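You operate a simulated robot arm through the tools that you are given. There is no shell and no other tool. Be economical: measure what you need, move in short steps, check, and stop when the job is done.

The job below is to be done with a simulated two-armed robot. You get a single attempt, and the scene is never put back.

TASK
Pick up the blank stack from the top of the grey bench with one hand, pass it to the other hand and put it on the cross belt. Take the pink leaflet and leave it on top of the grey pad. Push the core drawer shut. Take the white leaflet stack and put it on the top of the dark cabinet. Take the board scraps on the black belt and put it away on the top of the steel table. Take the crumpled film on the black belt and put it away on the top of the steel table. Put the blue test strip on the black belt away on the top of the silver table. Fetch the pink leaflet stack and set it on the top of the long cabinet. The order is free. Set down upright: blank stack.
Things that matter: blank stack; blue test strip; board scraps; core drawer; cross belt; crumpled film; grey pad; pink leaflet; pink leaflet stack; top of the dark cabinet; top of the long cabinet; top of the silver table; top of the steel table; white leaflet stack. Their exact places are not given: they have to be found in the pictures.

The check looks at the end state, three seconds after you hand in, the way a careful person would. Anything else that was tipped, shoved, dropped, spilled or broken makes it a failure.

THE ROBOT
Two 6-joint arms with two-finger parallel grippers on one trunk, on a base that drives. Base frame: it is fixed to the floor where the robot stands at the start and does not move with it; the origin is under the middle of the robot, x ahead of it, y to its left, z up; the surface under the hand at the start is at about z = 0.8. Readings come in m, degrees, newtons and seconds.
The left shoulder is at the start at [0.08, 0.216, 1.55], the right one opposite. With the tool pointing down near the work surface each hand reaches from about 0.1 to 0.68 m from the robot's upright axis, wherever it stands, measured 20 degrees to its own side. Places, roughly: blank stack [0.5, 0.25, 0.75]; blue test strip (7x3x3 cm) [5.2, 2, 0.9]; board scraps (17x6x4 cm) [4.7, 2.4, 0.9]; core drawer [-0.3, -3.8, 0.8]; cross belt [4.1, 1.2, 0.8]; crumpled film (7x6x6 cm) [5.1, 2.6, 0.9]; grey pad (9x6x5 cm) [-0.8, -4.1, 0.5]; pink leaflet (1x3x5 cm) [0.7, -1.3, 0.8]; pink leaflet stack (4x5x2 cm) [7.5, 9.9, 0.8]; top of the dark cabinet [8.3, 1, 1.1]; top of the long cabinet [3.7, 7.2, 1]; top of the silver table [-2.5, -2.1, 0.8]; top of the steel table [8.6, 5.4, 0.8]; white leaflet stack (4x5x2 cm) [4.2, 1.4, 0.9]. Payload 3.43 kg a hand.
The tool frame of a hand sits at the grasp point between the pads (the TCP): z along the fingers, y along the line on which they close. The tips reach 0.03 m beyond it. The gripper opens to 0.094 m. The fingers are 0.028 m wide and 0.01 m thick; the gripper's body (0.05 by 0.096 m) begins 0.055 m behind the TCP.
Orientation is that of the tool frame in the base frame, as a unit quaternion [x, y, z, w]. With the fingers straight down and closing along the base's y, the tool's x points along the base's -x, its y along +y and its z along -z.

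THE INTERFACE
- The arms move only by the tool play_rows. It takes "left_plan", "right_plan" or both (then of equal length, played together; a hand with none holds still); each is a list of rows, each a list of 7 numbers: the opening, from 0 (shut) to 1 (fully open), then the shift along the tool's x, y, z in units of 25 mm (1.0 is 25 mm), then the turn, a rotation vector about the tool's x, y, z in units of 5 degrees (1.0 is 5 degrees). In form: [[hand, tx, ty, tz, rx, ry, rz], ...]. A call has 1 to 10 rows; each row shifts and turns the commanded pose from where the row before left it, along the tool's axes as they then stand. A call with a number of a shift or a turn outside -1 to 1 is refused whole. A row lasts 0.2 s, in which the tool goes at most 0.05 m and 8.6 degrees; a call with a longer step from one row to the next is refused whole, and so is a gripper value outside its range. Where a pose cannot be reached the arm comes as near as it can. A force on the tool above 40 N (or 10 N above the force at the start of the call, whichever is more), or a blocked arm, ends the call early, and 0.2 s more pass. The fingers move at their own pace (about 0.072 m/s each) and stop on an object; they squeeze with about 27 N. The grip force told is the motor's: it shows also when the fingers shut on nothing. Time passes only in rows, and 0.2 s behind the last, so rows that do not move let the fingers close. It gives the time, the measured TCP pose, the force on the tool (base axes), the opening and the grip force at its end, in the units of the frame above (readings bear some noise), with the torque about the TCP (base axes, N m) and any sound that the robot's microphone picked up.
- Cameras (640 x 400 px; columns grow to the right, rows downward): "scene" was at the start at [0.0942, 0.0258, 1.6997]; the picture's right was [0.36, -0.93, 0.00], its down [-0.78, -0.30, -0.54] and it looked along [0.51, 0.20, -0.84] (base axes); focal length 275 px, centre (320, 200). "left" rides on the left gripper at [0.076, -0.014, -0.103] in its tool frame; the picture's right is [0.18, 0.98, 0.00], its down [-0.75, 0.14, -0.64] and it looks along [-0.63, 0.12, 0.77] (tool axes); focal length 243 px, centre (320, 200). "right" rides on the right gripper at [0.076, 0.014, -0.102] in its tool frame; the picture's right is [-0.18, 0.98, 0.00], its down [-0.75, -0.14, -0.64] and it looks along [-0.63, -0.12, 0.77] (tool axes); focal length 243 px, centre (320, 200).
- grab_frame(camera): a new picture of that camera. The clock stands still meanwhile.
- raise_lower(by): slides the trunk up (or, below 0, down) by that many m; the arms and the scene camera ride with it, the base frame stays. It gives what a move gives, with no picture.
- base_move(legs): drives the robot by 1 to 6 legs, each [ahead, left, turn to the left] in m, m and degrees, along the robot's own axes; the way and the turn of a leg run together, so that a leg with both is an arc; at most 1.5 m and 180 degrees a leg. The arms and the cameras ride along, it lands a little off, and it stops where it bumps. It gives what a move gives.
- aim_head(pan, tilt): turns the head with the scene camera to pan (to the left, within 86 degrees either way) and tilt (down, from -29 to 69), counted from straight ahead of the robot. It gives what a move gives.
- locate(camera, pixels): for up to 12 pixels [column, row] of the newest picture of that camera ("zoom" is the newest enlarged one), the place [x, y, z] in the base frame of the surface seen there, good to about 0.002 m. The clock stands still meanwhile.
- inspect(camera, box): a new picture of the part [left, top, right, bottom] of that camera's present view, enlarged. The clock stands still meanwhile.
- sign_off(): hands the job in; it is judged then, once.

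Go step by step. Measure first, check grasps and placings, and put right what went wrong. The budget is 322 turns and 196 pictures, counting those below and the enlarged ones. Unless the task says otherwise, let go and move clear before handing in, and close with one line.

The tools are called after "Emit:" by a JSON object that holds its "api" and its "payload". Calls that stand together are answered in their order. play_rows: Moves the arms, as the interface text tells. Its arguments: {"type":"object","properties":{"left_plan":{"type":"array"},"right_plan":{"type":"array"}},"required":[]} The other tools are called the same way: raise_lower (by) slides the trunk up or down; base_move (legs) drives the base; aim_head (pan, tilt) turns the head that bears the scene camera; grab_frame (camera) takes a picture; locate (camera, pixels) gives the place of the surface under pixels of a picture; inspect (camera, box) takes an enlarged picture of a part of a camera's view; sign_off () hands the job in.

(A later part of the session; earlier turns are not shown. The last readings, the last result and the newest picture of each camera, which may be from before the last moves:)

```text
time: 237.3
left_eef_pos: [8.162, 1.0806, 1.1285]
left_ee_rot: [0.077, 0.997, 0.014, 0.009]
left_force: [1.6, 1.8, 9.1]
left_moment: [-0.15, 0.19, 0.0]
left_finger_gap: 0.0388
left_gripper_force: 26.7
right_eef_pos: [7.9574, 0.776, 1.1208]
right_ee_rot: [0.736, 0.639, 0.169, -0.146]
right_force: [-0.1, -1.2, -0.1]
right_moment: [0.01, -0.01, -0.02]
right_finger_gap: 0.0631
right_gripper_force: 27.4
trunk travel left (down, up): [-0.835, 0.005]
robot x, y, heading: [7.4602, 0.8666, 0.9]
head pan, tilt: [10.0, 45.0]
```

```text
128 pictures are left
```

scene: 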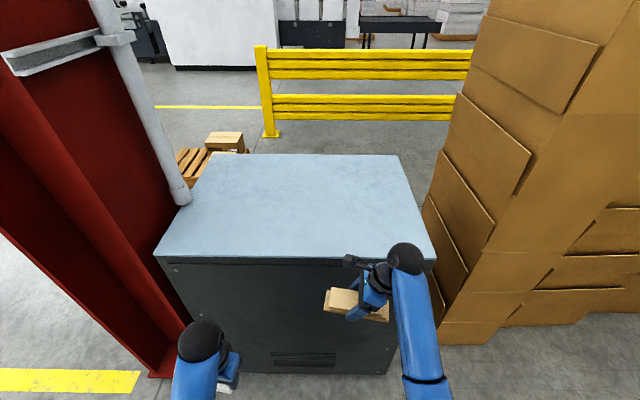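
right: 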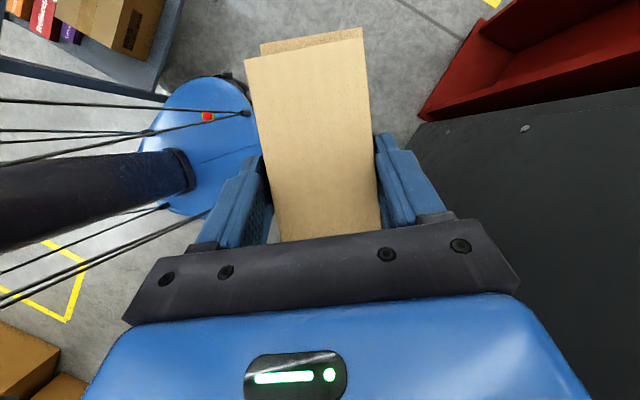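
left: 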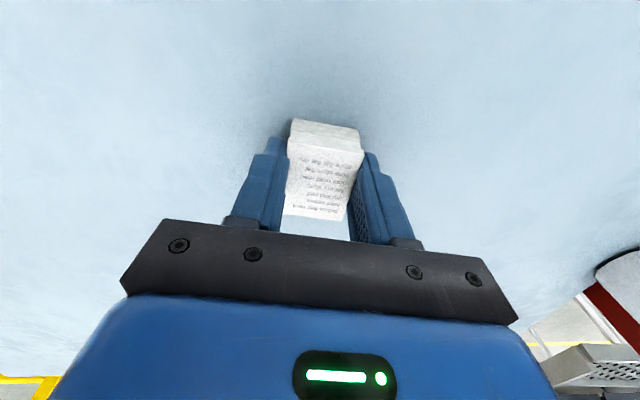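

Contact (9 N). Release, rise, and look.

Emit:
{"api": "play_rows", "payload": {"left_plan": [[1, 0, 0, 0, 0, 0, 0], [1, 0, 0, 0, 0, 0, 0], [1, 0, 0, 0, 0, 0, 0], [1, 0, 0, -0.7, 0, 0, 0], [1, 0, 0, -0.7, 0, 0, 0], [1, 0, 0, -0.7, 0, 0, 0]]}}

Emit:
{"api": "grab_frame", "payload": {"camera": "left"}}

```text
time: 238.7
left_eef_pos: [8.1593, 1.0807, 1.1806]
left_ee_rot: [0.078, 0.997, 0.015, 0.007]
left_force: [-0.1, 0.3, 0.2]
left_moment: [-0.02, 0.01, -0.01]
left_finger_gap: 0.0941
left_gripper_force: 0.0
right_eef_pos: [7.9581, 0.775, 1.1195]
right_ee_rot: [0.736, 0.639, 0.17, -0.146]
right_force: [0.3, 0.2, -0.2]
right_moment: [0.01, -0.02, 0.0]
right_finger_gap: 0.0631
right_gripper_force: 27.2
trunk travel left (down, up): [-0.835, 0.005]
robot x, y, heading: [7.463, 0.8644, 0.4]
head pan, tilt: [10.0, 45.0]
```

```text
127 pictures are left
```

left: 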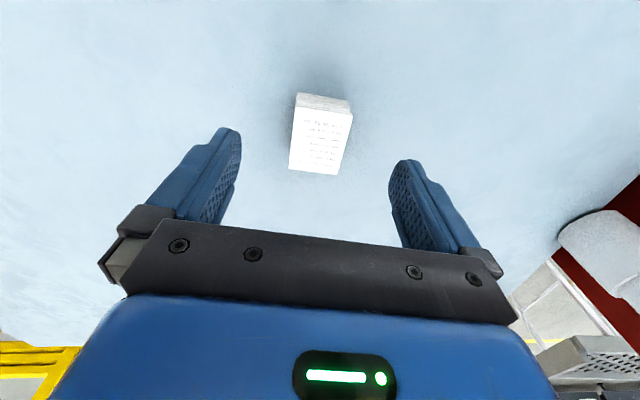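

White stack placed. Back off a bit, retract the left hand, then check the small HOLD table by turning.

Emit:
{"api": "base_move", "payload": {"legs": [[-0.11, 0, 0]]}}

Emit:
{"api": "play_rows", "payload": {"left_plan": [[1, 0.9, 0, -0.1, 0, 0, 0], [1, 0.9, 0, 0, 0, 0, 0], [1, 0.9, 0, 0, 0, 0, 0], [1, 0.9, 0, 0.3, 0, 0, 0], [1, 0.9, 0, 0.5, 0, 0, 0], [1, 0.9, 0, 0.8, 0, 0, 0], [1, 0.9, 0, 0.8, 0, 0, 0], [1, 0.9, 0, 0.8, 0, 0, 0], [1, 0.9, 0, 0, 0, 0, 0], [1, 0.9, 0, 0, 0, 0, 0]]}}

Emit:
{"api": "aim_head", "payload": {"pan": 80, "tilt": 25}}

Emit:
{"api": "grab_frame", "payload": {"camera": "scene"}}

```text
time: 239.9
left_eef_pos: [8.0586, 1.0797, 1.176]
left_ee_rot: [0.079, 0.997, 0.013, 0.004]
left_force: [-0.1, 0.2, -0.2]
left_moment: [0.01, 0.03, -0.02]
left_finger_gap: 0.0939
left_gripper_force: 0.0
right_eef_pos: [7.8555, 0.7753, 1.1151]
right_ee_rot: [0.736, 0.639, 0.167, -0.149]
right_force: [0.9, 0.4, -0.3]
right_moment: [0.0, 0.07, -0.01]
right_finger_gap: 0.0629
right_gripper_force: 26.5
trunk travel left (down, up): [-0.835, 0.005]
robot x, y, heading: [7.3565, 0.8643, 0.1]
head pan, tilt: [10.0, 45.0]
```

```text
time: 242.1
left_eef_pos: [7.8652, 1.1179, 1.0665]
left_ee_rot: [0.078, 0.997, 0.015, 0.008]
left_force: [0.0, 1.0, -0.1]
left_moment: [-0.01, -0.01, 0.04]
left_finger_gap: 0.0942
left_gripper_force: 0.1
left hand out of reach, approached as far as the arm can: row 2, 3, 4, 5
right_eef_pos: [7.847, 0.7738, 1.12]
right_ee_rot: [0.736, 0.639, 0.17, -0.146]
right_force: [-0.7, -0.1, -0.2]
right_moment: [-0.02, -0.02, 0.02]
right_finger_gap: 0.0632
right_gripper_force: 27.5
trunk travel left (down, up): [-0.835, 0.005]
robot x, y, heading: [7.3543, 0.8659, 0.3]
head pan, tilt: [10.0, 45.0]
```

```text
time: 243.5
left_eef_pos: [7.866, 1.1176, 1.0651]
left_ee_rot: [0.079, 0.997, 0.015, 0.009]
left_force: [-0.9, -0.4, 0.9]
left_moment: [0.02, 0.0, -0.01]
left_finger_gap: 0.094
left_gripper_force: 0.0
right_eef_pos: [7.8478, 0.774, 1.1193]
right_ee_rot: [0.735, 0.64, 0.17, -0.147]
right_force: [-0.1, -0.1, -0.6]
right_moment: [0.04, -0.01, -0.01]
right_finger_gap: 0.0629
right_gripper_force: 26.8
trunk travel left (down, up): [-0.835, 0.005]
robot x, y, heading: [7.3542, 0.8653, 0.4]
head pan, tilt: [80.0, 25.0]
```

```text
126 pictures are left
```

scene: 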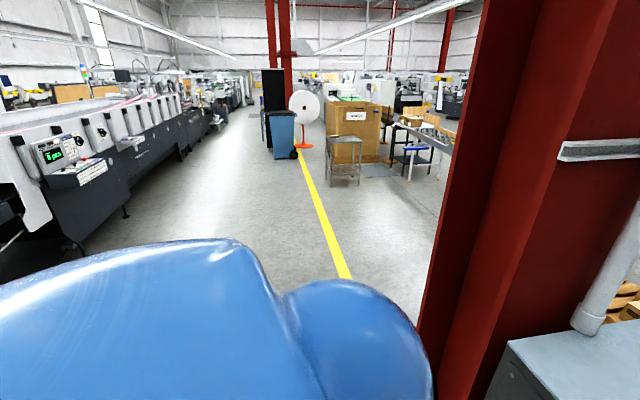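

Emit:
{"api": "locate", "payload": {"camera": "scene", "pixels": [[345, 142], [345, 180], [430, 140], [410, 125], [360, 115], [280, 130], [285, 155], [305, 100], [330, 180], [220, 200], [100, 215], [390, 180]]}}

Emit:
{"api": "inspect", "payload": {"camera": "scene", "box": [250, 60, 490, 210]}}

```text
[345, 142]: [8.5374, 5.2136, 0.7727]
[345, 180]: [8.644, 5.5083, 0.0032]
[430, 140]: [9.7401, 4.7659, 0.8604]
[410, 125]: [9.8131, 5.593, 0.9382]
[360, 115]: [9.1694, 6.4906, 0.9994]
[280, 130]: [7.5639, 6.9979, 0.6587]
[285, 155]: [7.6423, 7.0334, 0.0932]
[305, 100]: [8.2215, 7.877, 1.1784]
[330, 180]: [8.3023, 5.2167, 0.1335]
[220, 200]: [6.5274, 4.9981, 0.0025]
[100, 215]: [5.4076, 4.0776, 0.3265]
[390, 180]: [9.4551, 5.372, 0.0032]
```

```text
2.67 times, centred on (370, 135) of scene
```

zoom: 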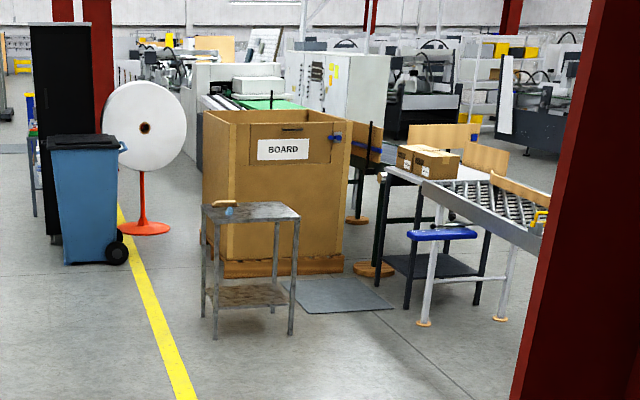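

The steel table is the small stand at [8.54, 5.2–5.5, 0.77]. Drive there, facing north.

Emit:
{"api": "base_move", "payload": {"legs": [[0.06, 0, 0], [0, 0, 90], [1.45, 0, 0], [1.0, -0.5, 0], [0.95, -0.55, 0]]}}

Emit:
{"api": "aim_head", "payload": {"pan": 0, "tilt": 40}}

Emit:
{"api": "grab_frame", "payload": {"camera": "scene"}}

```text
time: 265.6
left_eef_pos: [8.2103, 4.7786, 1.0656]
left_ee_rot: [-0.642, 0.766, 0.016, -0.004]
left_force: [-0.7, 0.5, 0.4]
left_moment: [-0.01, 0.0, -0.01]
left_finger_gap: 0.0941
left_gripper_force: 0.2
right_eef_pos: [8.5527, 4.7549, 1.12]
right_ee_rot: [0.077, 0.972, 0.02, -0.223]
right_force: [0.8, 0.1, -0.3]
right_moment: [0.02, 0.0, -0.01]
right_finger_gap: 0.0632
right_gripper_force: 27.0
trunk travel left (down, up): [-0.835, 0.005]
robot x, y, heading: [8.4549, 4.2634, 89.4]
head pan, tilt: [80.0, 25.0]
```

```text
time: 267.2
left_eef_pos: [8.2114, 4.78, 1.0647]
left_ee_rot: [-0.642, 0.766, 0.016, -0.005]
left_force: [-0.5, 0.3, -0.2]
left_moment: [0.01, 0.01, 0.01]
left_finger_gap: 0.0939
left_gripper_force: 0.0
right_eef_pos: [8.5531, 4.7565, 1.1194]
right_ee_rot: [0.077, 0.971, 0.019, -0.223]
right_force: [-0.9, 0.1, 0.2]
right_moment: [-0.03, -0.01, 0.0]
right_finger_gap: 0.0636
right_gripper_force: 27.3
trunk travel left (down, up): [-0.835, 0.005]
robot x, y, heading: [8.456, 4.2632, 89.4]
head pan, tilt: [0.0, 40.0]
```

```text
124 pictures are left
```

scene: 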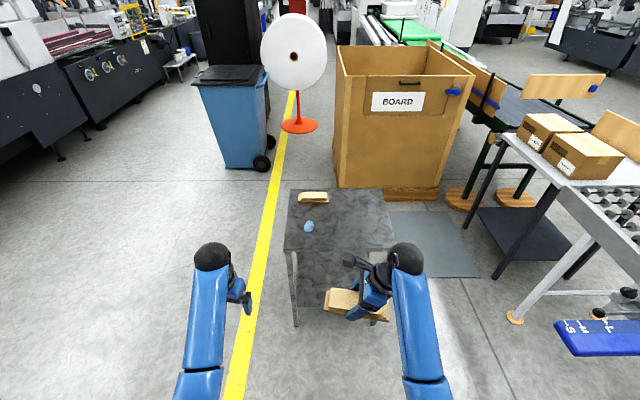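

The table already holds a like board and film near its left side; place ours on the right part. Measure.

Emit:
{"api": "locate", "payload": {"camera": "scene", "pixels": [[292, 192], [382, 190], [395, 242], [287, 246], [309, 225], [300, 197], [328, 197], [350, 220], [370, 210], [340, 235]]}}

Emit:
{"api": "inspect", "payload": {"camera": "scene", "box": [260, 170, 420, 270]}}

```text
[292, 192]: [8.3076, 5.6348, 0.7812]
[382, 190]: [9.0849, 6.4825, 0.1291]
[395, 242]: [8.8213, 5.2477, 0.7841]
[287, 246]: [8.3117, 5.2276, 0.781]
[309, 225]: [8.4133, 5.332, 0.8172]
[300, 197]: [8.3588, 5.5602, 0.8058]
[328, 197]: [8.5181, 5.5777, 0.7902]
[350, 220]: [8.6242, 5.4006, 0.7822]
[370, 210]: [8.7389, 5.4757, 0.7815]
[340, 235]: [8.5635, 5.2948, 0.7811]
```

```text
4.00 times, centred on (340, 220) of scene
```

zoom: 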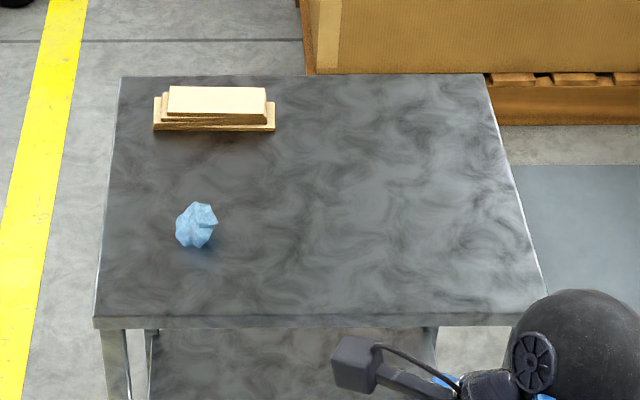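

Table top z 0.781, x 8.30–8.83, y 5.22–5.65. Drive forward 0.55 m, lower trunk a bit.

Emit:
{"api": "base_move", "payload": {"legs": [[0.55, 0, 0.6]]}}

Emit:
{"api": "raise_lower", "payload": {"by": -0.15}}

Emit:
{"api": "grab_frame", "payload": {"camera": "scene"}}

```text
time: 270.3
left_eef_pos: [8.1963, 5.3146, 1.0656]
left_ee_rot: [-0.653, 0.757, 0.017, -0.004]
left_force: [0.0, 0.3, 0.3]
left_moment: [0.02, 0.01, 0.03]
left_finger_gap: 0.094
left_gripper_force: 0.0
right_eef_pos: [8.5376, 5.2981, 1.1199]
right_ee_rot: [0.063, 0.972, 0.017, -0.224]
right_force: [-1.0, -0.6, -0.5]
right_moment: [0.03, 0.03, 0.0]
right_finger_gap: 0.0633
right_gripper_force: 26.6
trunk travel left (down, up): [-0.835, 0.005]
robot x, y, heading: [8.4553, 4.8041, 90.9]
head pan, tilt: [0.0, 40.0]
```

```text
time: 272.1
left_eef_pos: [8.1949, 5.3165, 0.9157]
left_ee_rot: [-0.653, 0.757, 0.015, -0.004]
left_force: [-0.1, 0.0, 0.0]
left_moment: [0.02, 0.02, -0.02]
left_finger_gap: 0.0939
left_gripper_force: 0.0
right_eef_pos: [8.537, 5.3008, 0.9703]
right_ee_rot: [0.064, 0.972, 0.016, -0.224]
right_force: [-0.7, 0.5, -0.6]
right_moment: [0.02, 0.01, -0.02]
right_finger_gap: 0.0631
right_gripper_force: 26.7
trunk travel left (down, up): [-0.685, 0.155]
robot x, y, heading: [8.4528, 4.8073, 91.1]
head pan, tilt: [0.0, 40.0]
```

```text
122 pictures are left
```

scene: 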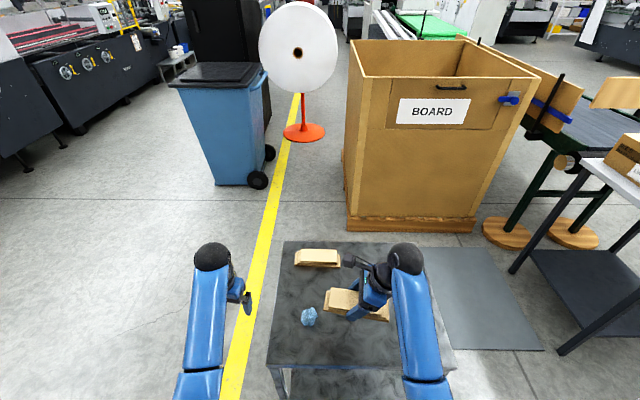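

Emit:
{"api": "play_rows", "payload": {"right_plan": [[0, -0.69, 0.85, -0.33, 0, 0, 0], [0, -0.69, 0.85, -0.33, 0, 0, 0], [0, -0.69, 0.85, -0.33, 0, 0, 0], [0, -0.69, 0.85, -0.33, 0, 0, 0], [0, -0.69, 0.85, -0.33, 0, 0, 0], [0, -0.69, 0.85, -0.33, 0, 0, 0], [0, -0.69, 0.85, -0.33, 0, 0, 0]]}}

Emit:
{"api": "inspect", "payload": {"camera": "scene", "box": [250, 220, 490, 370]}}

```text
time: 273.7
left_eef_pos: [8.1947, 5.3166, 0.9139]
left_ee_rot: [-0.653, 0.757, 0.015, -0.005]
left_force: [-0.8, -0.1, -0.1]
left_moment: [-0.04, 0.01, 0.0]
left_finger_gap: 0.094
left_gripper_force: 0.1
right_eef_pos: [8.689, 5.4305, 0.9687]
right_ee_rot: [0.063, 0.973, 0.014, -0.223]
right_force: [-0.7, 0.3, -0.7]
right_moment: [-0.01, 0.0, 0.0]
right_finger_gap: 0.0629
right_gripper_force: 26.9
trunk travel left (down, up): [-0.685, 0.155]
robot x, y, heading: [8.4521, 4.8074, 90.7]
head pan, tilt: [0.0, 40.0]
```

```text
2.67 times, centred on (370, 295) of scene
```

zoom: 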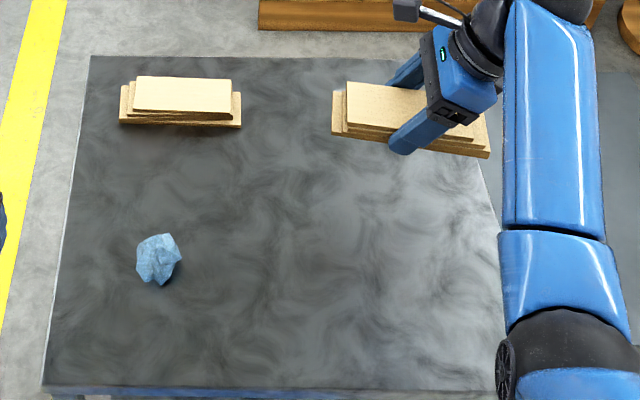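

Emit:
{"api": "play_rows", "payload": {"right_plan": [[0, -0.37, 0, 0.75, 0, 0, 0], [0, -0.37, 0, 0.75, 0, 0, 0], [0, -0.37, 0, 0.75, 0, 0, 0], [0, -0.37, 0, 0.75, 0, 0, 0], [0, -0.37, 0, 0.75, 0, 0, 0], [0, -0.37, 0, 0.75, 0, 0, 0], [0, 0, 0, 0, 0, 0, 0]]}}

Emit:
{"api": "inspect", "payload": {"camera": "scene", "box": [250, 220, 490, 370]}}

```text
time: 275.3
left_eef_pos: [8.1959, 5.3153, 0.9164]
left_ee_rot: [-0.653, 0.757, 0.016, -0.005]
left_force: [0.0, 0.0, 0.9]
left_moment: [-0.03, 0.0, -0.03]
left_finger_gap: 0.0939
left_gripper_force: 0.0
right_eef_pos: [8.6903, 5.4307, 0.8432]
right_ee_rot: [0.063, 0.973, 0.015, -0.223]
right_force: [-0.9, -0.6, -0.4]
right_moment: [0.0, -0.01, -0.01]
right_finger_gap: 0.0631
right_gripper_force: 27.4
trunk travel left (down, up): [-0.685, 0.155]
robot x, y, heading: [8.4544, 4.8048, 91.1]
head pan, tilt: [0.0, 40.0]
```

```text
2.67 times, centred on (370, 295) of scene
```

zoom: 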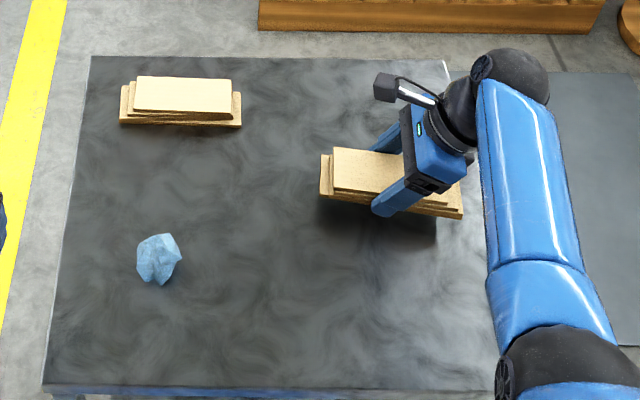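

Shift 3 cm away from the right edge, then lower to contact.

Emit:
{"api": "play_rows", "payload": {"right_plan": [[0, 0.53, -0.08, 0.26, 0, 0, 0], [0, 0.53, -0.08, 0.26, 0, 0, 0], [0, -0.18, 0, 0.37, 0, 0, 0], [0, -0.15, 0, 0.3, 0, 0, 0], [0, 0, 0, 0, 0, 0, 0]]}}

```text
time: 276.5
left_eef_pos: [8.1955, 5.317, 0.9153]
left_ee_rot: [-0.654, 0.756, 0.015, -0.005]
left_force: [-0.4, -0.6, -0.4]
left_moment: [0.0, 0.01, 0.01]
left_finger_gap: 0.094
left_gripper_force: 0.1
right_eef_pos: [8.6607, 5.431, 0.824]
right_ee_rot: [0.064, 0.972, 0.016, -0.224]
right_force: [-0.8, 0.3, 0.4]
right_moment: [0.03, -0.06, 0.03]
right_finger_gap: 0.0632
right_gripper_force: 27.1
trunk travel left (down, up): [-0.685, 0.155]
robot x, y, heading: [8.4504, 4.807, 91.0]
head pan, tilt: [0.0, 40.0]
```

Emit:
{"api": "play_rows", "payload": {"right_plan": [[0, -0.06, 0, 0.12, 0, 0, 0], [0, -0.06, 0, 0.1, 0, 0, 0], [0, 0, 0, 0, 0, 0, 0]]}}

```text
time: 277.3
left_eef_pos: [8.196, 5.315, 0.9154]
left_ee_rot: [-0.653, 0.757, 0.016, -0.003]
left_force: [-0.6, 0.4, -0.9]
left_moment: [-0.02, 0.0, 0.01]
left_finger_gap: 0.0942
left_gripper_force: 0.1
right_eef_pos: [8.6618, 5.4309, 0.8168]
right_ee_rot: [0.065, 0.973, 0.016, -0.223]
right_force: [0.1, 0.0, 0.0]
right_moment: [0.01, 0.01, 0.0]
right_finger_gap: 0.0629
right_gripper_force: 26.7
trunk travel left (down, up): [-0.685, 0.155]
robot x, y, heading: [8.4524, 4.8043, 90.7]
head pan, tilt: [0.0, 40.0]
```

Emit:
{"api": "play_rows", "payload": {"right_plan": [[0, -0.03, 0, 0.08, 0, 0, 0], [0, -0.03, 0, 0.06, 0, 0, 0], [0, 0, 0, 0, 0, 0, 0]]}}

Emit:
{"api": "grab_frame", "payload": {"camera": "right"}}

```text
time: 278.1
left_eef_pos: [8.1946, 5.3155, 0.9164]
left_ee_rot: [-0.653, 0.757, 0.016, -0.004]
left_force: [0.2, -0.2, 0.1]
left_moment: [0.01, -0.01, 0.01]
left_finger_gap: 0.0942
left_gripper_force: 0.0
right_eef_pos: [8.66, 5.431, 0.8146]
right_ee_rot: [0.064, 0.972, 0.016, -0.223]
right_force: [0.1, 0.2, 1.6]
right_moment: [0.01, -0.21, -0.01]
right_finger_gap: 0.0629
right_gripper_force: 27.1
trunk travel left (down, up): [-0.685, 0.155]
robot x, y, heading: [8.4555, 4.8079, 91.1]
head pan, tilt: [0.0, 40.0]
```

```text
119 pictures are left
```

right: 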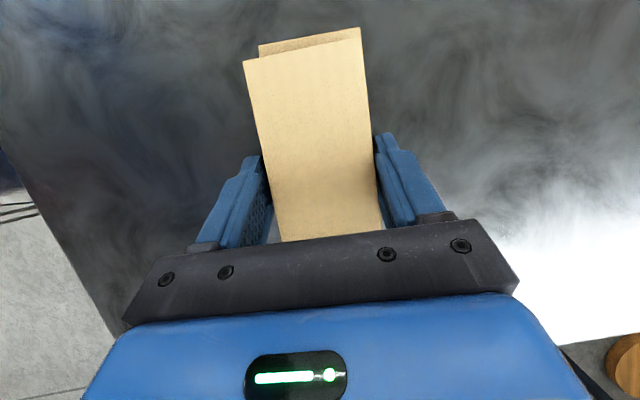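

Touching. Release, rise and check.

Emit:
{"api": "play_rows", "payload": {"right_plan": [[1, 0, 0, 0, 0, 0, 0], [1, 0, 0, 0, 0, 0, 0], [1, 0, 0, 0, 0, 0, 0], [1, 0.37, 0, -0.75, 0, 0, 0], [1, 0.37, 0, -0.75, 0, 0, 0], [1, 0.37, 0, -0.75, 0, 0, 0], [1, 0.37, 0, -0.75, 0, 0, 0], [1, 0.37, 0, -0.75, 0, 0, 0], [1, 0.37, 0, -0.75, 0, 0, 0]]}}

Emit:
{"api": "inspect", "payload": {"camera": "scene", "box": [250, 220, 490, 370]}}

```text
time: 280.1
left_eef_pos: [8.1947, 5.3159, 0.9165]
left_ee_rot: [-0.654, 0.757, 0.017, -0.003]
left_force: [-0.1, 0.6, 0.4]
left_moment: [0.02, 0.04, -0.03]
left_finger_gap: 0.0941
left_gripper_force: 0.0
right_eef_pos: [8.6599, 5.4308, 0.9403]
right_ee_rot: [0.064, 0.973, 0.015, -0.223]
right_force: [-0.2, -0.8, -0.2]
right_moment: [0.05, -0.01, -0.02]
right_finger_gap: 0.094
right_gripper_force: 0.1
trunk travel left (down, up): [-0.685, 0.155]
robot x, y, heading: [8.4502, 4.8015, 90.9]
head pan, tilt: [0.0, 40.0]
```

```text
2.67 times, centred on (370, 295) of scene
```

zoom: 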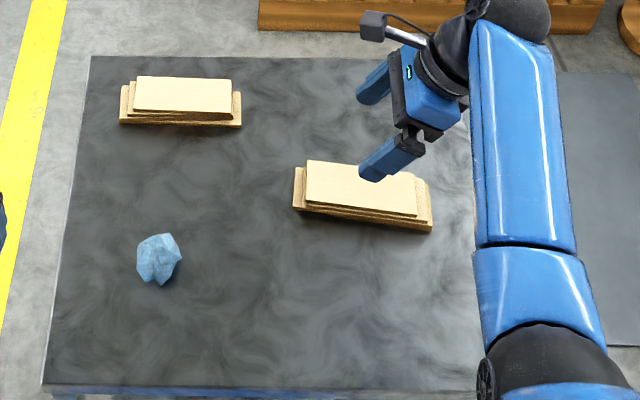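

Scraps done. Back off and straighten the right hand.

Emit:
{"api": "base_move", "payload": {"legs": [[-0.6, 0, 0]]}}

Emit:
{"api": "play_rows", "payload": {"right_plan": [[1, 0, 0, 0, 0, -1, 0], [1, 0, 0, 0, 0, -1, 0], [1, 0, 0, 0, 0, -1, 0], [1, 0, 0, 0, 0, -1, 0], [1, 0, 0, 0, 0, -1, 0], [1, 0, -0.9, 0, 0, 0, 0], [1, 0, -0.9, 0, 0, 0, 0], [1, 0, -0.9, 0, 0, 0, 0], [1, 0, -0.9, 0, 0, 0, -1], [1, 0, 0, 0, 0, 0, -1]]}}

Emit:
{"api": "play_rows", "payload": {"right_plan": [[1, 0, 0, 0, 0, 0, -1], [1, 0, 0, 0, 0, 0, -1], [1, 0, 0, 0, 0, 0, -1], [1, 0, 0, 0, 0, 0, -1], [1, 0, 0, 0, 0, 0, -1], [1, 0, 0, 0, 0, 0, -1], [1, 0, 0, 0, 0, 0, -1], [1, 0, 0, 0, 0, 0, -1], [1, 0, 0, 0, 0, 0, -1], [1, 0, 0, 0, 0, 0, -1]]}}

Emit:
{"api": "play_rows", "payload": {"right_plan": [[1, 0, 0, 0, 0, 0, -1], [1, 0, 0, 0, 0, 0, -1], [1, 0, 0, 0, 0, 0, -1], [1, 0, 0, 0, 0, 0, -1], [1, 0, 0, 0, 0, 0, -1], [1, 0, 0, 0, 0, 0, -1], [1, 0, 0, 0, 0, 0, -1]]}}

```text
time: 283.5
left_eef_pos: [8.2051, 4.7051, 0.9161]
left_ee_rot: [-0.653, 0.757, 0.015, -0.005]
left_force: [0.5, 0.1, 0.4]
left_moment: [-0.02, -0.01, 0.01]
left_finger_gap: 0.094
left_gripper_force: 0.0
right_eef_pos: [8.6719, 4.8191, 0.939]
right_ee_rot: [0.064, 0.972, 0.015, -0.224]
right_force: [0.4, -0.4, -0.2]
right_moment: [0.0, -0.01, -0.02]
right_finger_gap: 0.0943
right_gripper_force: 0.0
trunk travel left (down, up): [-0.685, 0.155]
robot x, y, heading: [8.4642, 4.1944, 91.1]
head pan, tilt: [0.0, 40.0]
```

```text
time: 285.7
left_eef_pos: [8.2069, 4.7039, 0.9158]
left_ee_rot: [-0.653, 0.758, 0.016, -0.004]
left_force: [0.2, 0.1, 0.3]
left_moment: [0.03, 0.03, 0.0]
left_finger_gap: 0.094
left_gripper_force: 0.0
right_eef_pos: [8.6597, 4.7381, 0.9231]
right_ee_rot: [-0.02, 1.0, 0.002, -0.007]
right_force: [0.0, -0.2, 0.7]
right_moment: [0.03, -0.01, 0.02]
right_finger_gap: 0.0939
right_gripper_force: 0.2
right hand out of reach, approached as far as the arm can: row 8, 9
trunk travel left (down, up): [-0.685, 0.155]
robot x, y, heading: [8.457, 4.1962, 90.5]
head pan, tilt: [0.0, 40.0]
```

```text
time: 287.9
left_eef_pos: [8.207, 4.7052, 0.9158]
left_ee_rot: [-0.653, 0.757, 0.016, -0.003]
left_force: [1.3, -0.1, -1.0]
left_moment: [-0.02, 0.01, -0.01]
left_finger_gap: 0.0939
left_gripper_force: 0.1
right_eef_pos: [8.6583, 4.7382, 0.9231]
right_ee_rot: [-0.441, 0.898, 0.005, -0.007]
right_force: [0.6, -0.5, -0.4]
right_moment: [-0.01, -0.02, 0.03]
right_finger_gap: 0.0939
right_gripper_force: 0.1
trunk travel left (down, up): [-0.685, 0.155]
robot x, y, heading: [8.4641, 4.193, 90.8]
head pan, tilt: [0.0, 40.0]
```

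```text
time: 289.5
left_eef_pos: [8.2069, 4.704, 0.915]
left_ee_rot: [-0.653, 0.758, 0.016, -0.004]
left_force: [0.2, -0.2, -0.4]
left_moment: [0.0, 0.03, 0.03]
left_finger_gap: 0.0942
left_gripper_force: 0.1
right_eef_pos: [8.6594, 4.7383, 0.9224]
right_ee_rot: [-0.691, 0.722, 0.006, -0.004]
right_force: [-0.3, 0.2, 0.6]
right_moment: [0.0, 0.01, 0.0]
right_finger_gap: 0.0939
right_gripper_force: 0.1
trunk travel left (down, up): [-0.685, 0.155]
robot x, y, heading: [8.4631, 4.1954, 90.9]
head pan, tilt: [0.0, 40.0]
```

Raise the hands and drive to the far side of the black belt.

Emit:
{"api": "raise_lower", "payload": {"by": 0.12}}

Emit:
{"api": "base_move", "payload": {"legs": [[0, 0, 89], [0.95, 0.9, 0], [0.95, 0.9, 0]]}}

Emit:
{"api": "grab_frame", "payload": {"camera": "scene"}}

```text
time: 291.0
left_eef_pos: [8.2056, 4.7051, 1.0358]
left_ee_rot: [-0.653, 0.757, 0.016, -0.004]
left_force: [-0.4, 0.5, 0.3]
left_moment: [0.02, -0.01, 0.0]
left_finger_gap: 0.0937
left_gripper_force: 0.0
right_eef_pos: [8.6582, 4.7384, 1.0427]
right_ee_rot: [-0.691, 0.722, 0.007, -0.005]
right_force: [-0.9, -0.2, 0.0]
right_moment: [0.01, 0.0, -0.01]
right_finger_gap: 0.0941
right_gripper_force: 0.1
trunk travel left (down, up): [-0.805, 0.035]
robot x, y, heading: [8.4575, 4.1925, 90.9]
head pan, tilt: [0.0, 40.0]
```

```text
time: 307.5
left_eef_pos: [6.0107, 2.2164, 1.0365]
left_ee_rot: [0.995, -0.099, -0.009, 0.016]
left_force: [-0.5, 0.8, 0.0]
left_moment: [-0.02, 0.03, -0.02]
left_finger_gap: 0.0941
left_gripper_force: 0.1
right_eef_pos: [6.0001, 2.6718, 1.044]
right_ee_rot: [0.999, -0.048, -0.002, 0.008]
right_force: [-0.8, 0.4, -1.1]
right_moment: [0.0, 0.0, -0.01]
right_finger_gap: 0.0937
right_gripper_force: 0.0
trunk travel left (down, up): [-0.805, 0.035]
robot x, y, heading: [6.5342, 2.4505, 178.1]
head pan, tilt: [0.0, 40.0]
```

```text
117 pictures are left
```

scene: 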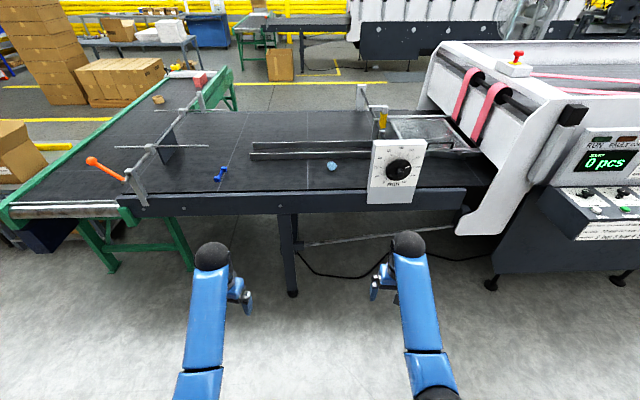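

Emit:
{"api": "locate", "payload": {"camera": "scene", "pixels": [[220, 172], [332, 166], [250, 195], [340, 195], [395, 200], [300, 155], [135, 200], [285, 250], [120, 165], [375, 150], [290, 145], [217, 178]]}}

Emit:
{"api": "inspect", "payload": {"camera": "scene", "box": [180, 120, 420, 270]}}

```text
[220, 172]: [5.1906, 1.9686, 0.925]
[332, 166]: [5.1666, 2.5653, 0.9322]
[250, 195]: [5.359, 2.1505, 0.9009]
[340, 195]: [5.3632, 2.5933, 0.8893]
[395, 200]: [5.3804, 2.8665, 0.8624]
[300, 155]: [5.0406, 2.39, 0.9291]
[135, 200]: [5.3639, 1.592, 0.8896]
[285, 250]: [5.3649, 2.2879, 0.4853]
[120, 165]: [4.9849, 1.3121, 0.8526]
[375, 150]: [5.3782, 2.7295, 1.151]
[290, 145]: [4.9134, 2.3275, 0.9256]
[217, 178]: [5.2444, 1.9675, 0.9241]
```

```text
2.67 times, centred on (300, 195) of scene
```

zoom: 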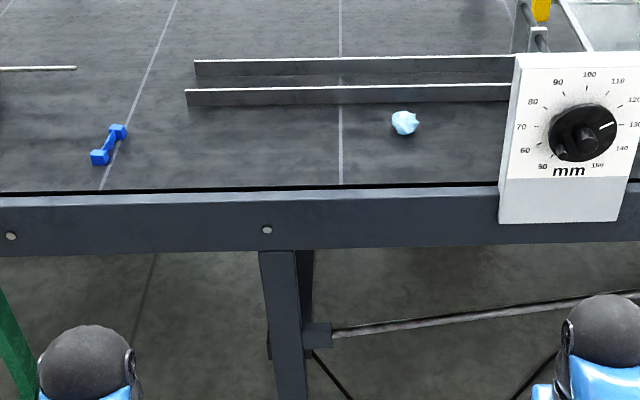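

Film at (5.15, 2.565), strip at (5.21, 1.968), belt far edge x=5.36. Drive to the edge.

Emit:
{"api": "base_move", "payload": {"legs": [[0.84, 0.18, 1.9]]}}

Emit:
{"api": "grab_frame", "payload": {"camera": "right"}}

Emit:
{"api": "grab_frame", "payload": {"camera": "left"}}

```text
time: 312.1
left_eef_pos: [5.1736, 2.0157, 1.0356]
left_ee_rot: [0.997, -0.071, -0.008, 0.016]
left_force: [1.0, -0.2, -0.3]
left_moment: [-0.02, 0.03, -0.03]
left_finger_gap: 0.0942
left_gripper_force: 0.0
right_eef_pos: [5.1373, 2.468, 1.0429]
right_ee_rot: [1.0, -0.021, -0.002, 0.007]
right_force: [-0.4, -0.3, -0.4]
right_moment: [-0.05, 0.02, 0.02]
right_finger_gap: 0.0939
right_gripper_force: 0.1
trunk travel left (down, up): [-0.805, 0.035]
robot x, y, heading: [5.6769, 2.2757, -179.0]
head pan, tilt: [0.0, 40.0]
```

```text
115 pictures are left
```

right: 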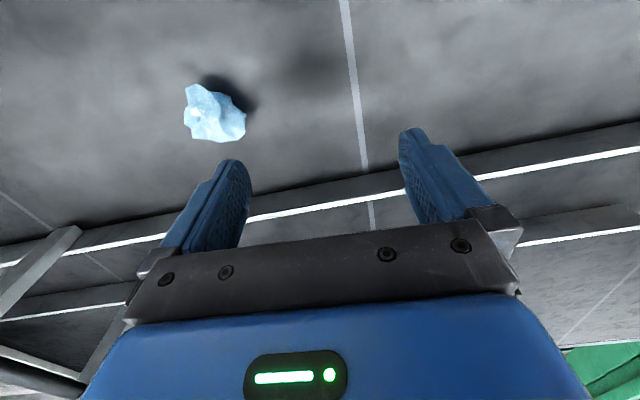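

```text
114 pictures are left
```

left: 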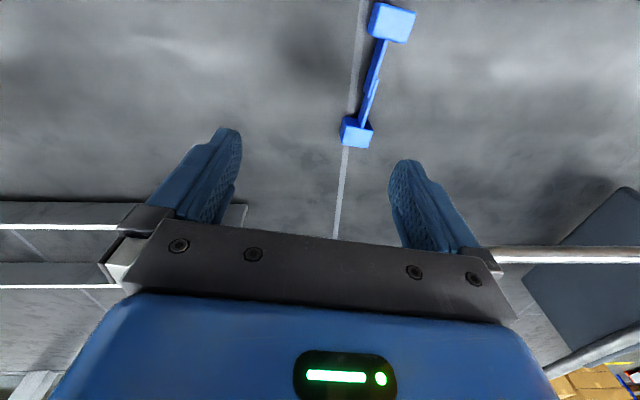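

Emit:
{"api": "locate", "payload": {"camera": "right", "pixels": [[212, 115], [188, 98], [242, 122], [210, 138], [215, 95], [195, 130], [300, 205], [300, 60]]}}

Emit:
{"api": "locate", "payload": {"camera": "left", "pixels": [[390, 22], [372, 40], [412, 12], [357, 133], [342, 120], [370, 135], [375, 85], [355, 145]]}}

Emit:
{"api": "inspect", "payload": {"camera": "left", "box": [300, 0, 460, 150]}}

```text
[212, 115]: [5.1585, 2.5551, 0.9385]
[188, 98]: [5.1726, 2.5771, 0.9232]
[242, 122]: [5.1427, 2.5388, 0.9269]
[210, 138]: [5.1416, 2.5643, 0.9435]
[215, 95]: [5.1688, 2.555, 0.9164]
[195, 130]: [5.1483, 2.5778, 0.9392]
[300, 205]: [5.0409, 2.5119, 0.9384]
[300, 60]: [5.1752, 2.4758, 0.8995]
```

```text
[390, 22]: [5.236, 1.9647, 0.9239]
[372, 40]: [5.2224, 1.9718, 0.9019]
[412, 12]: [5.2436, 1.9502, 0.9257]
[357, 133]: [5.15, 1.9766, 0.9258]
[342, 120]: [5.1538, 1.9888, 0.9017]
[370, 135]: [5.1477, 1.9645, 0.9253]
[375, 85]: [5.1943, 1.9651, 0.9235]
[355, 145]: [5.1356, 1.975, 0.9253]
```

```text
2.67 times, centred on (380, 75) of left
```

zoom: 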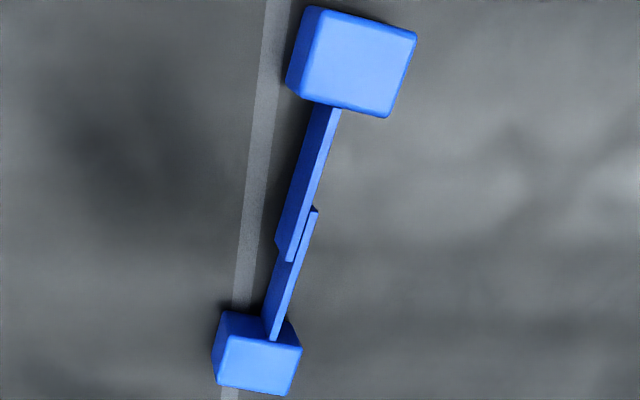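

Left: middle of the strip at (5.194,1.966), already aligned. Right: film at (5.156,2.558). Move both over, then descend and close.

Emit:
{"api": "play_rows", "payload": {"left_plan": [[1, 0.36, 0.61, 0, 0, 0, 0], [1, 0.36, 0.61, 0, 0, 0, 0], [1, 0.36, 0.61, 0, 0, 0, 0], [1, 0, 0, 0, 0, 0, 0], [1, 0, 0, 0.7, 0, 0, 0], [1, 0, 0, 0.7, 0, 0, 0], [1, 0, 0, 0, 0, 0, 0]], "right_plan": [[1, 0.15, -0.92, 0, 0, 0, 0], [1, 0.15, -0.92, 0, 0, 0, 0], [1, 0.15, -0.92, 0, 0, 0, 0], [1, 0.12, -0.92, 0, 0, 0, 0], [1, 0, 0, 0.7, 0, 0, 0], [1, 0, 0, 0.7, 0, 0, 0], [1, 0, 0, 0, 0, 0, 0]]}}

Emit:
{"api": "grab_frame", "payload": {"camera": "right"}}

Emit:
{"api": "grab_frame", "payload": {"camera": "left"}}

```text
time: 313.7
left_eef_pos: [5.1895, 1.9646, 0.9991]
left_ee_rot: [0.997, -0.071, -0.008, 0.013]
left_force: [0.1, 0.4, -0.8]
left_moment: [-0.02, 0.01, 0.03]
left_finger_gap: 0.094
left_gripper_force: 0.0
left hand out of reach, approached as far as the arm can: row 3
right_eef_pos: [5.1533, 2.5574, 1.0017]
right_ee_rot: [1.0, -0.021, -0.002, 0.008]
right_force: [-0.1, -0.3, -0.2]
right_moment: [-0.01, 0.02, 0.02]
right_finger_gap: 0.0939
right_gripper_force: 0.1
right hand out of reach, approached as far as the arm can: row 4
trunk travel left (down, up): [-0.805, 0.035]
robot x, y, heading: [5.6828, 2.277, -179.0]
head pan, tilt: [0.0, 40.0]
```

```text
112 pictures are left
```

right: 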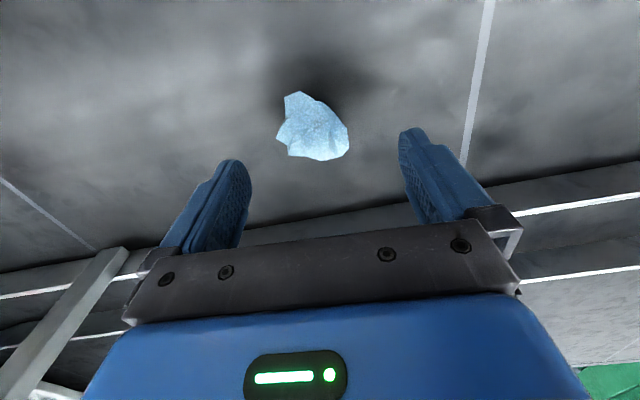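

```text
111 pictures are left
```

left: 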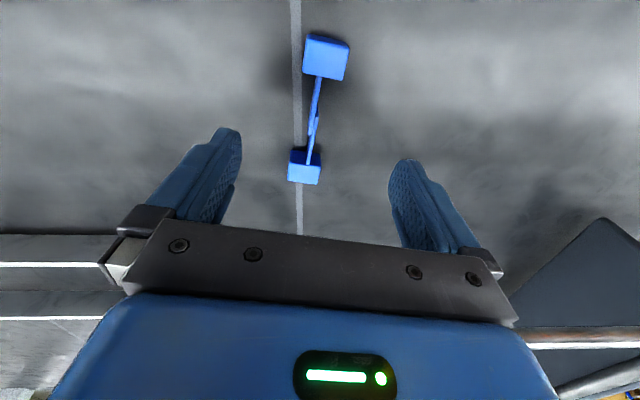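

Descend both and close.

Emit:
{"api": "play_rows", "payload": {"left_plan": [[1, 0.2, 0, 0.9, 0, 0, 0], [1, 0, 0, 0.9, 0, 0, 0], [1, 0, 0, 0.85, 0, 0, 0], [0, 0, 0, 0, 0, 0, 0], [0, 0, 0, 0, 0, 0, 0], [0, 0, 0, 0, 0, 0, 0], [0, 0, 0, 0, 0, 0, 0], [0, 0, 0, 0, 0, 0, 0]], "right_plan": [[1, 0.1, 0, 0.9, 0, 0, 0], [1, 0, 0, 0.9, 0, 0, 0], [1, 0, 0, 0.9, 0, 0, 0], [0, 0, 0, 0, 0, 0, 0], [0, 0, 0, 0, 0, 0, 0], [0, 0, 0, 0, 0, 0, 0], [0, 0, 0, 0, 0, 0, 0], [0, 0, 0, 0, 0, 0, 0]]}}

Emit:
{"api": "grab_frame", "payload": {"camera": "right"}}

Emit:
{"api": "grab_frame", "payload": {"camera": "left"}}

```text
time: 315.5
left_eef_pos: [5.1942, 1.9625, 0.9339]
left_ee_rot: [0.997, -0.072, -0.008, 0.014]
left_force: [-0.5, 0.3, 1.6]
left_moment: [0.01, 0.06, 0.01]
left_finger_gap: 0.0048
left_gripper_force: 26.6
right_eef_pos: [5.1557, 2.557, 0.9339]
right_ee_rot: [1.0, -0.021, -0.002, 0.008]
right_force: [0.4, 0.9, 0.2]
right_moment: [0.01, 0.01, 0.02]
right_finger_gap: 0.0602
right_gripper_force: 26.7
trunk travel left (down, up): [-0.805, 0.035]
robot x, y, heading: [5.6807, 2.2733, -178.9]
head pan, tilt: [0.0, 40.0]
```

```text
110 pictures are left
```

right: 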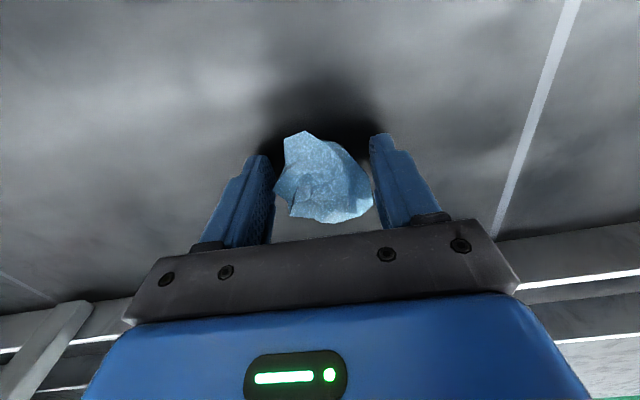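

```text
109 pictures are left
```

left: 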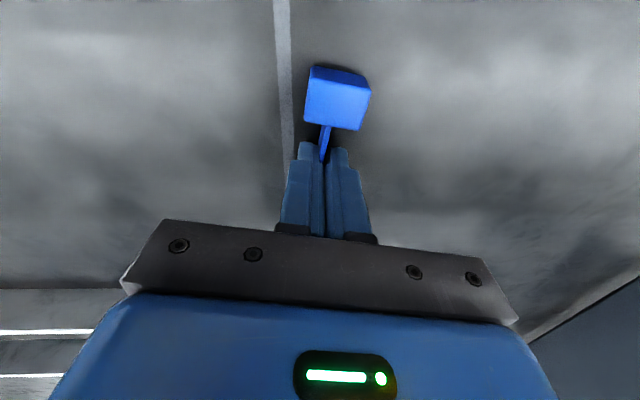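

Both grasped. Lift both and check.

Emit:
{"api": "play_rows", "payload": {"left_plan": [[0, 0, 0, -0.4, 0, 0, 0], [0, 0, 0, -0.8, 0, 0, 0], [0, 0, 0, -0.8, 0, 0, 0], [0, 0, 0, -0.8, 0, 0, 0], [0, 0, 0, 0, 0, 0, 0]], "right_plan": [[0, 0, 0, -0.4, 0, 0, 0], [0, 0, 0, -0.8, 0, 0, 0], [0, 0, 0, -0.8, 0, 0, 0], [0, 0, 0, -0.8, 0, 0, 0], [0, 0, 0, 0, 0, 0, 0]]}}

Emit:
{"api": "grab_frame", "payload": {"camera": "right"}}

Emit:
{"api": "grab_frame", "payload": {"camera": "left"}}

```text
time: 316.7
left_eef_pos: [5.1946, 1.9642, 1.0037]
left_ee_rot: [0.997, -0.071, -0.008, 0.015]
left_force: [-0.6, -0.4, 0.2]
left_moment: [0.02, -0.02, 0.01]
left_finger_gap: 0.0049
left_gripper_force: 27.2
right_eef_pos: [5.1547, 2.559, 1.0064]
right_ee_rot: [1.0, -0.021, 0.0, 0.008]
right_force: [1.0, 0.0, -0.3]
right_moment: [-0.01, 0.0, -0.03]
right_finger_gap: 0.0599
right_gripper_force: 26.2
trunk travel left (down, up): [-0.805, 0.035]
robot x, y, heading: [5.6785, 2.2718, -178.6]
head pan, tilt: [0.0, 40.0]
```

```text
108 pictures are left
```

right: 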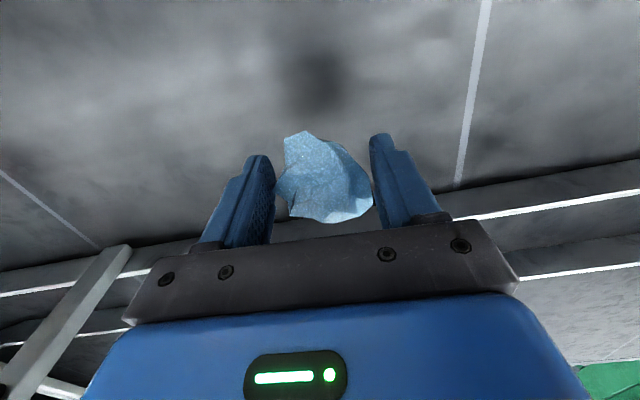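

```text
107 pictures are left
```

left: 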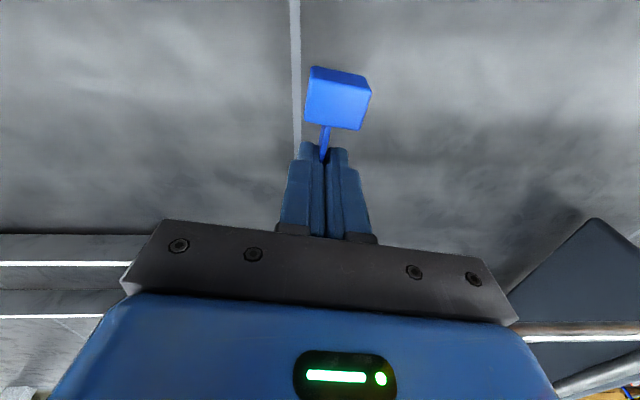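

Both lifted. Return to the steel table.

Emit:
{"api": "base_move", "payload": {"legs": [[-0.9, 0, 0], [0, 0, -90], [0.95, -0.9, 0], [0.95, -0.9, 0]]}}

Emit:
{"api": "grab_frame", "payload": {"camera": "scene"}}

```text
time: 337.6
left_eef_pos: [8.0598, 4.7184, 1.0028]
left_ee_rot: [-0.646, 0.763, 0.015, -0.004]
left_force: [-0.5, -0.2, 0.0]
left_moment: [0.02, -0.01, 0.04]
left_finger_gap: 0.0046
left_gripper_force: 27.3
right_eef_pos: [8.6552, 4.7439, 1.0055]
right_ee_rot: [-0.683, 0.731, 0.007, -0.004]
right_force: [-0.3, -1.0, 0.3]
right_moment: [0.01, 0.0, 0.0]
right_finger_gap: 0.0501
right_gripper_force: 27.3
trunk travel left (down, up): [-0.805, 0.035]
robot x, y, heading: [8.36, 4.2231, 89.6]
head pan, tilt: [0.0, 40.0]
```

```text
106 pictures are left
```

scene: 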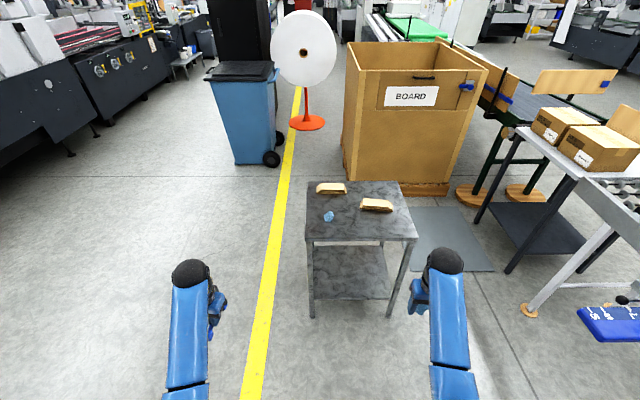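

Film grip gap changed to 0.050; check it.

Emit:
{"api": "grab_frame", "payload": {"camera": "right"}}

Emit:
{"api": "base_move", "payload": {"legs": [[0.5, 0, 0]]}}

Emit:
{"api": "grab_frame", "payload": {"camera": "right"}}

```text
105 pictures are left
```

right: 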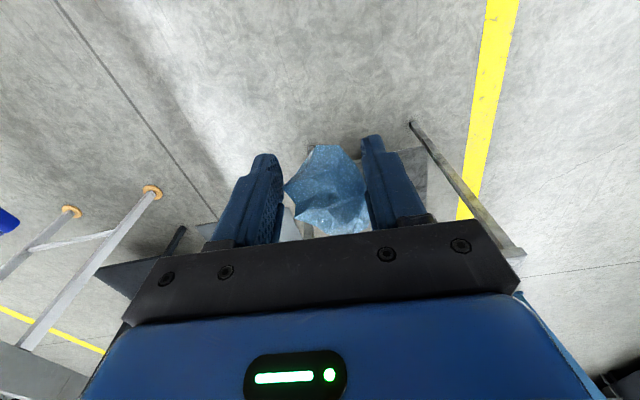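

```text
time: 340.5
left_eef_pos: [8.0622, 5.2136, 1.0042]
left_ee_rot: [-0.646, 0.763, 0.016, -0.003]
left_force: [-0.5, -0.1, -0.6]
left_moment: [0.03, 0.01, 0.02]
left_finger_gap: 0.0045
left_gripper_force: 27.3
right_eef_pos: [8.657, 5.2388, 1.0068]
right_ee_rot: [-0.684, 0.73, 0.007, -0.004]
right_force: [-0.3, -0.2, -0.2]
right_moment: [-0.02, 0.0, 0.01]
right_finger_gap: 0.0497
right_gripper_force: 27.3
trunk travel left (down, up): [-0.805, 0.035]
robot x, y, heading: [8.3592, 4.7198, 89.8]
head pan, tilt: [0.0, 40.0]
```

```text
104 pictures are left
```

right: 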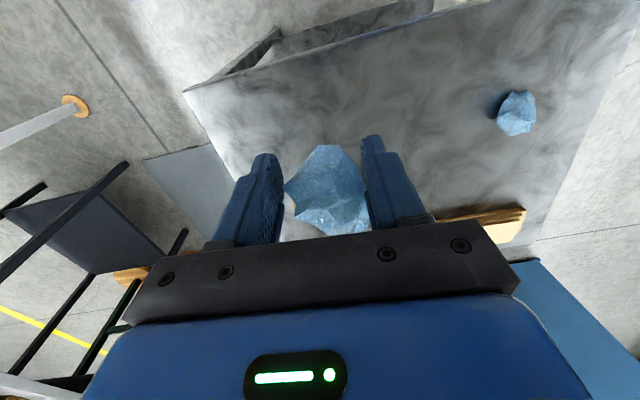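

Emit:
{"api": "play_rows", "payload": {"right_plan": [[0, -0.74, 0.92, 0, 0, 0, 0], [0, -0.74, 0.92, 0, 0, 0, 0], [0, -0.74, 0.92, 0, 0, 0, 0], [0, -0.74, 0.92, 0, 0, 0, 0], [0, 0, 0, 0.95, 0, 0, 0], [0, 0, 0, 0.95, 0, 0, 0], [0, 0, 0, 0.95, 0, 0, 0], [0, 0, 0, 0.95, 0, 0, 0], [0, 0, 0, 0.95, 0, 0, 0], [0, 0, 0, 0.95, 0, 0, 0]]}}

Emit:
{"api": "inspect", "payload": {"camera": "scene", "box": [250, 180, 490, 330]}}

```text
time: 342.7
left_eef_pos: [8.0633, 5.2145, 1.0027]
left_ee_rot: [-0.646, 0.763, 0.015, -0.005]
left_force: [-0.7, -0.3, -0.8]
left_moment: [0.0, 0.03, 0.0]
left_finger_gap: 0.0045
left_gripper_force: 26.9
right_eef_pos: [8.5692, 5.3233, 0.8623]
right_ee_rot: [-0.683, 0.73, 0.007, -0.005]
right_force: [-0.7, -0.1, 0.3]
right_moment: [-0.02, -0.03, -0.01]
right_finger_gap: 0.0494
right_gripper_force: 27.3
trunk travel left (down, up): [-0.805, 0.035]
robot x, y, heading: [8.3607, 4.7228, 89.2]
head pan, tilt: [0.0, 40.0]
```

```text
2.67 times, centred on (370, 255) of scene
```

zoom: 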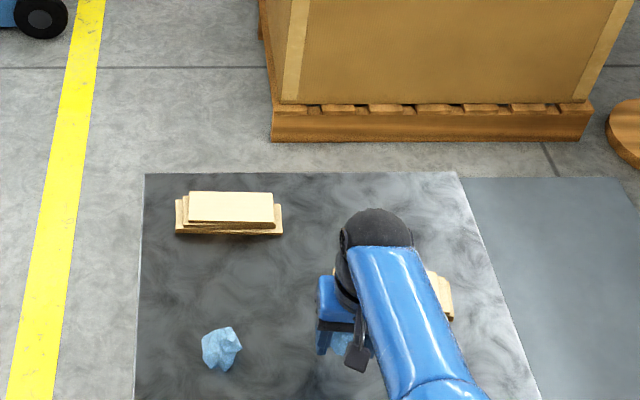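

Emit:
{"api": "play_rows", "payload": {"right_plan": [[0, 0, 0, 0.6, 0, 0, 0], [0, 0, 0, 0.6, 0, 0, 0], [0, 0, 0, 0.2, 0, 0, 0], [0, 0, 0, 0, 0, 0, 0]]}}

Emit:
{"api": "grab_frame", "payload": {"camera": "right"}}

```text
time: 343.7
left_eef_pos: [8.0628, 5.2154, 1.0028]
left_ee_rot: [-0.645, 0.764, 0.015, -0.004]
left_force: [0.1, 0.3, 0.6]
left_moment: [0.02, -0.01, 0.0]
left_finger_gap: 0.0047
left_gripper_force: 27.0
right_eef_pos: [8.5679, 5.3215, 0.8302]
right_ee_rot: [-0.683, 0.73, 0.008, -0.004]
right_force: [-0.3, 0.5, -0.1]
right_moment: [0.03, 0.02, 0.0]
right_finger_gap: 0.0498
right_gripper_force: 27.0
trunk travel left (down, up): [-0.805, 0.035]
robot x, y, heading: [8.3608, 4.7182, 89.6]
head pan, tilt: [0.0, 40.0]
```

```text
102 pictures are left
```

right: 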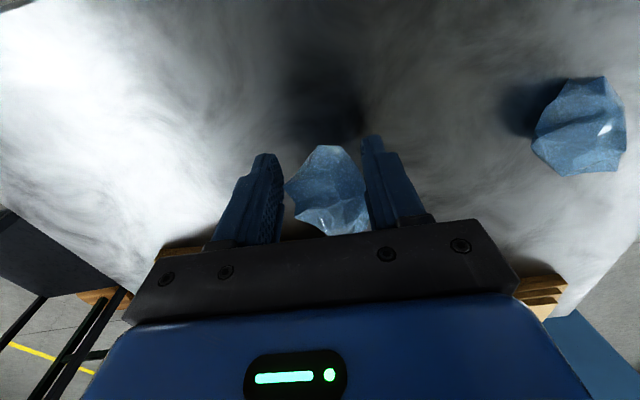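

Emit:
{"api": "play_rows", "payload": {"right_plan": [[0, 0, 0, 0.15, 0, 0, 0], [0, 0, 0, 0.15, 0, 0, 0], [0, 0, 0, 0.12, 0, 0, 0], [0, 0, 0, 0, 0, 0, 0]]}}

```text
time: 344.7
left_eef_pos: [8.0619, 5.2151, 1.0029]
left_ee_rot: [-0.645, 0.764, 0.016, -0.004]
left_force: [0.7, -0.8, -0.7]
left_moment: [0.0, -0.03, 0.01]
left_finger_gap: 0.0044
left_gripper_force: 26.9
right_eef_pos: [8.5682, 5.3197, 0.8212]
right_ee_rot: [-0.684, 0.729, 0.007, -0.005]
right_force: [-0.9, 0.6, 0.4]
right_moment: [0.0, -0.02, -0.01]
right_finger_gap: 0.0497
right_gripper_force: 27.6
right hand out of reach, approached as far as the arm can: row 3
trunk travel left (down, up): [-0.805, 0.035]
robot x, y, heading: [8.3614, 4.7251, 89.7]
head pan, tilt: [0.0, 40.0]
```

Emit:
{"api": "raise_lower", "payload": {"by": -0.006}}

```text
time: 345.3
left_eef_pos: [8.063, 5.2142, 0.997]
left_ee_rot: [-0.645, 0.764, 0.016, -0.004]
left_force: [0.3, -0.1, 0.2]
left_moment: [-0.01, 0.0, -0.02]
left_finger_gap: 0.0046
left_gripper_force: 26.8
right_eef_pos: [8.568, 5.32, 0.816]
right_ee_rot: [-0.684, 0.729, 0.007, -0.004]
right_force: [-0.9, -1.3, 2.5]
right_moment: [0.04, 0.03, 0.01]
right_finger_gap: 0.0496
right_gripper_force: 27.2
trunk travel left (down, up): [-0.799, 0.041]
robot x, y, heading: [8.3621, 4.7192, 89.9]
head pan, tilt: [0.0, 40.0]
```

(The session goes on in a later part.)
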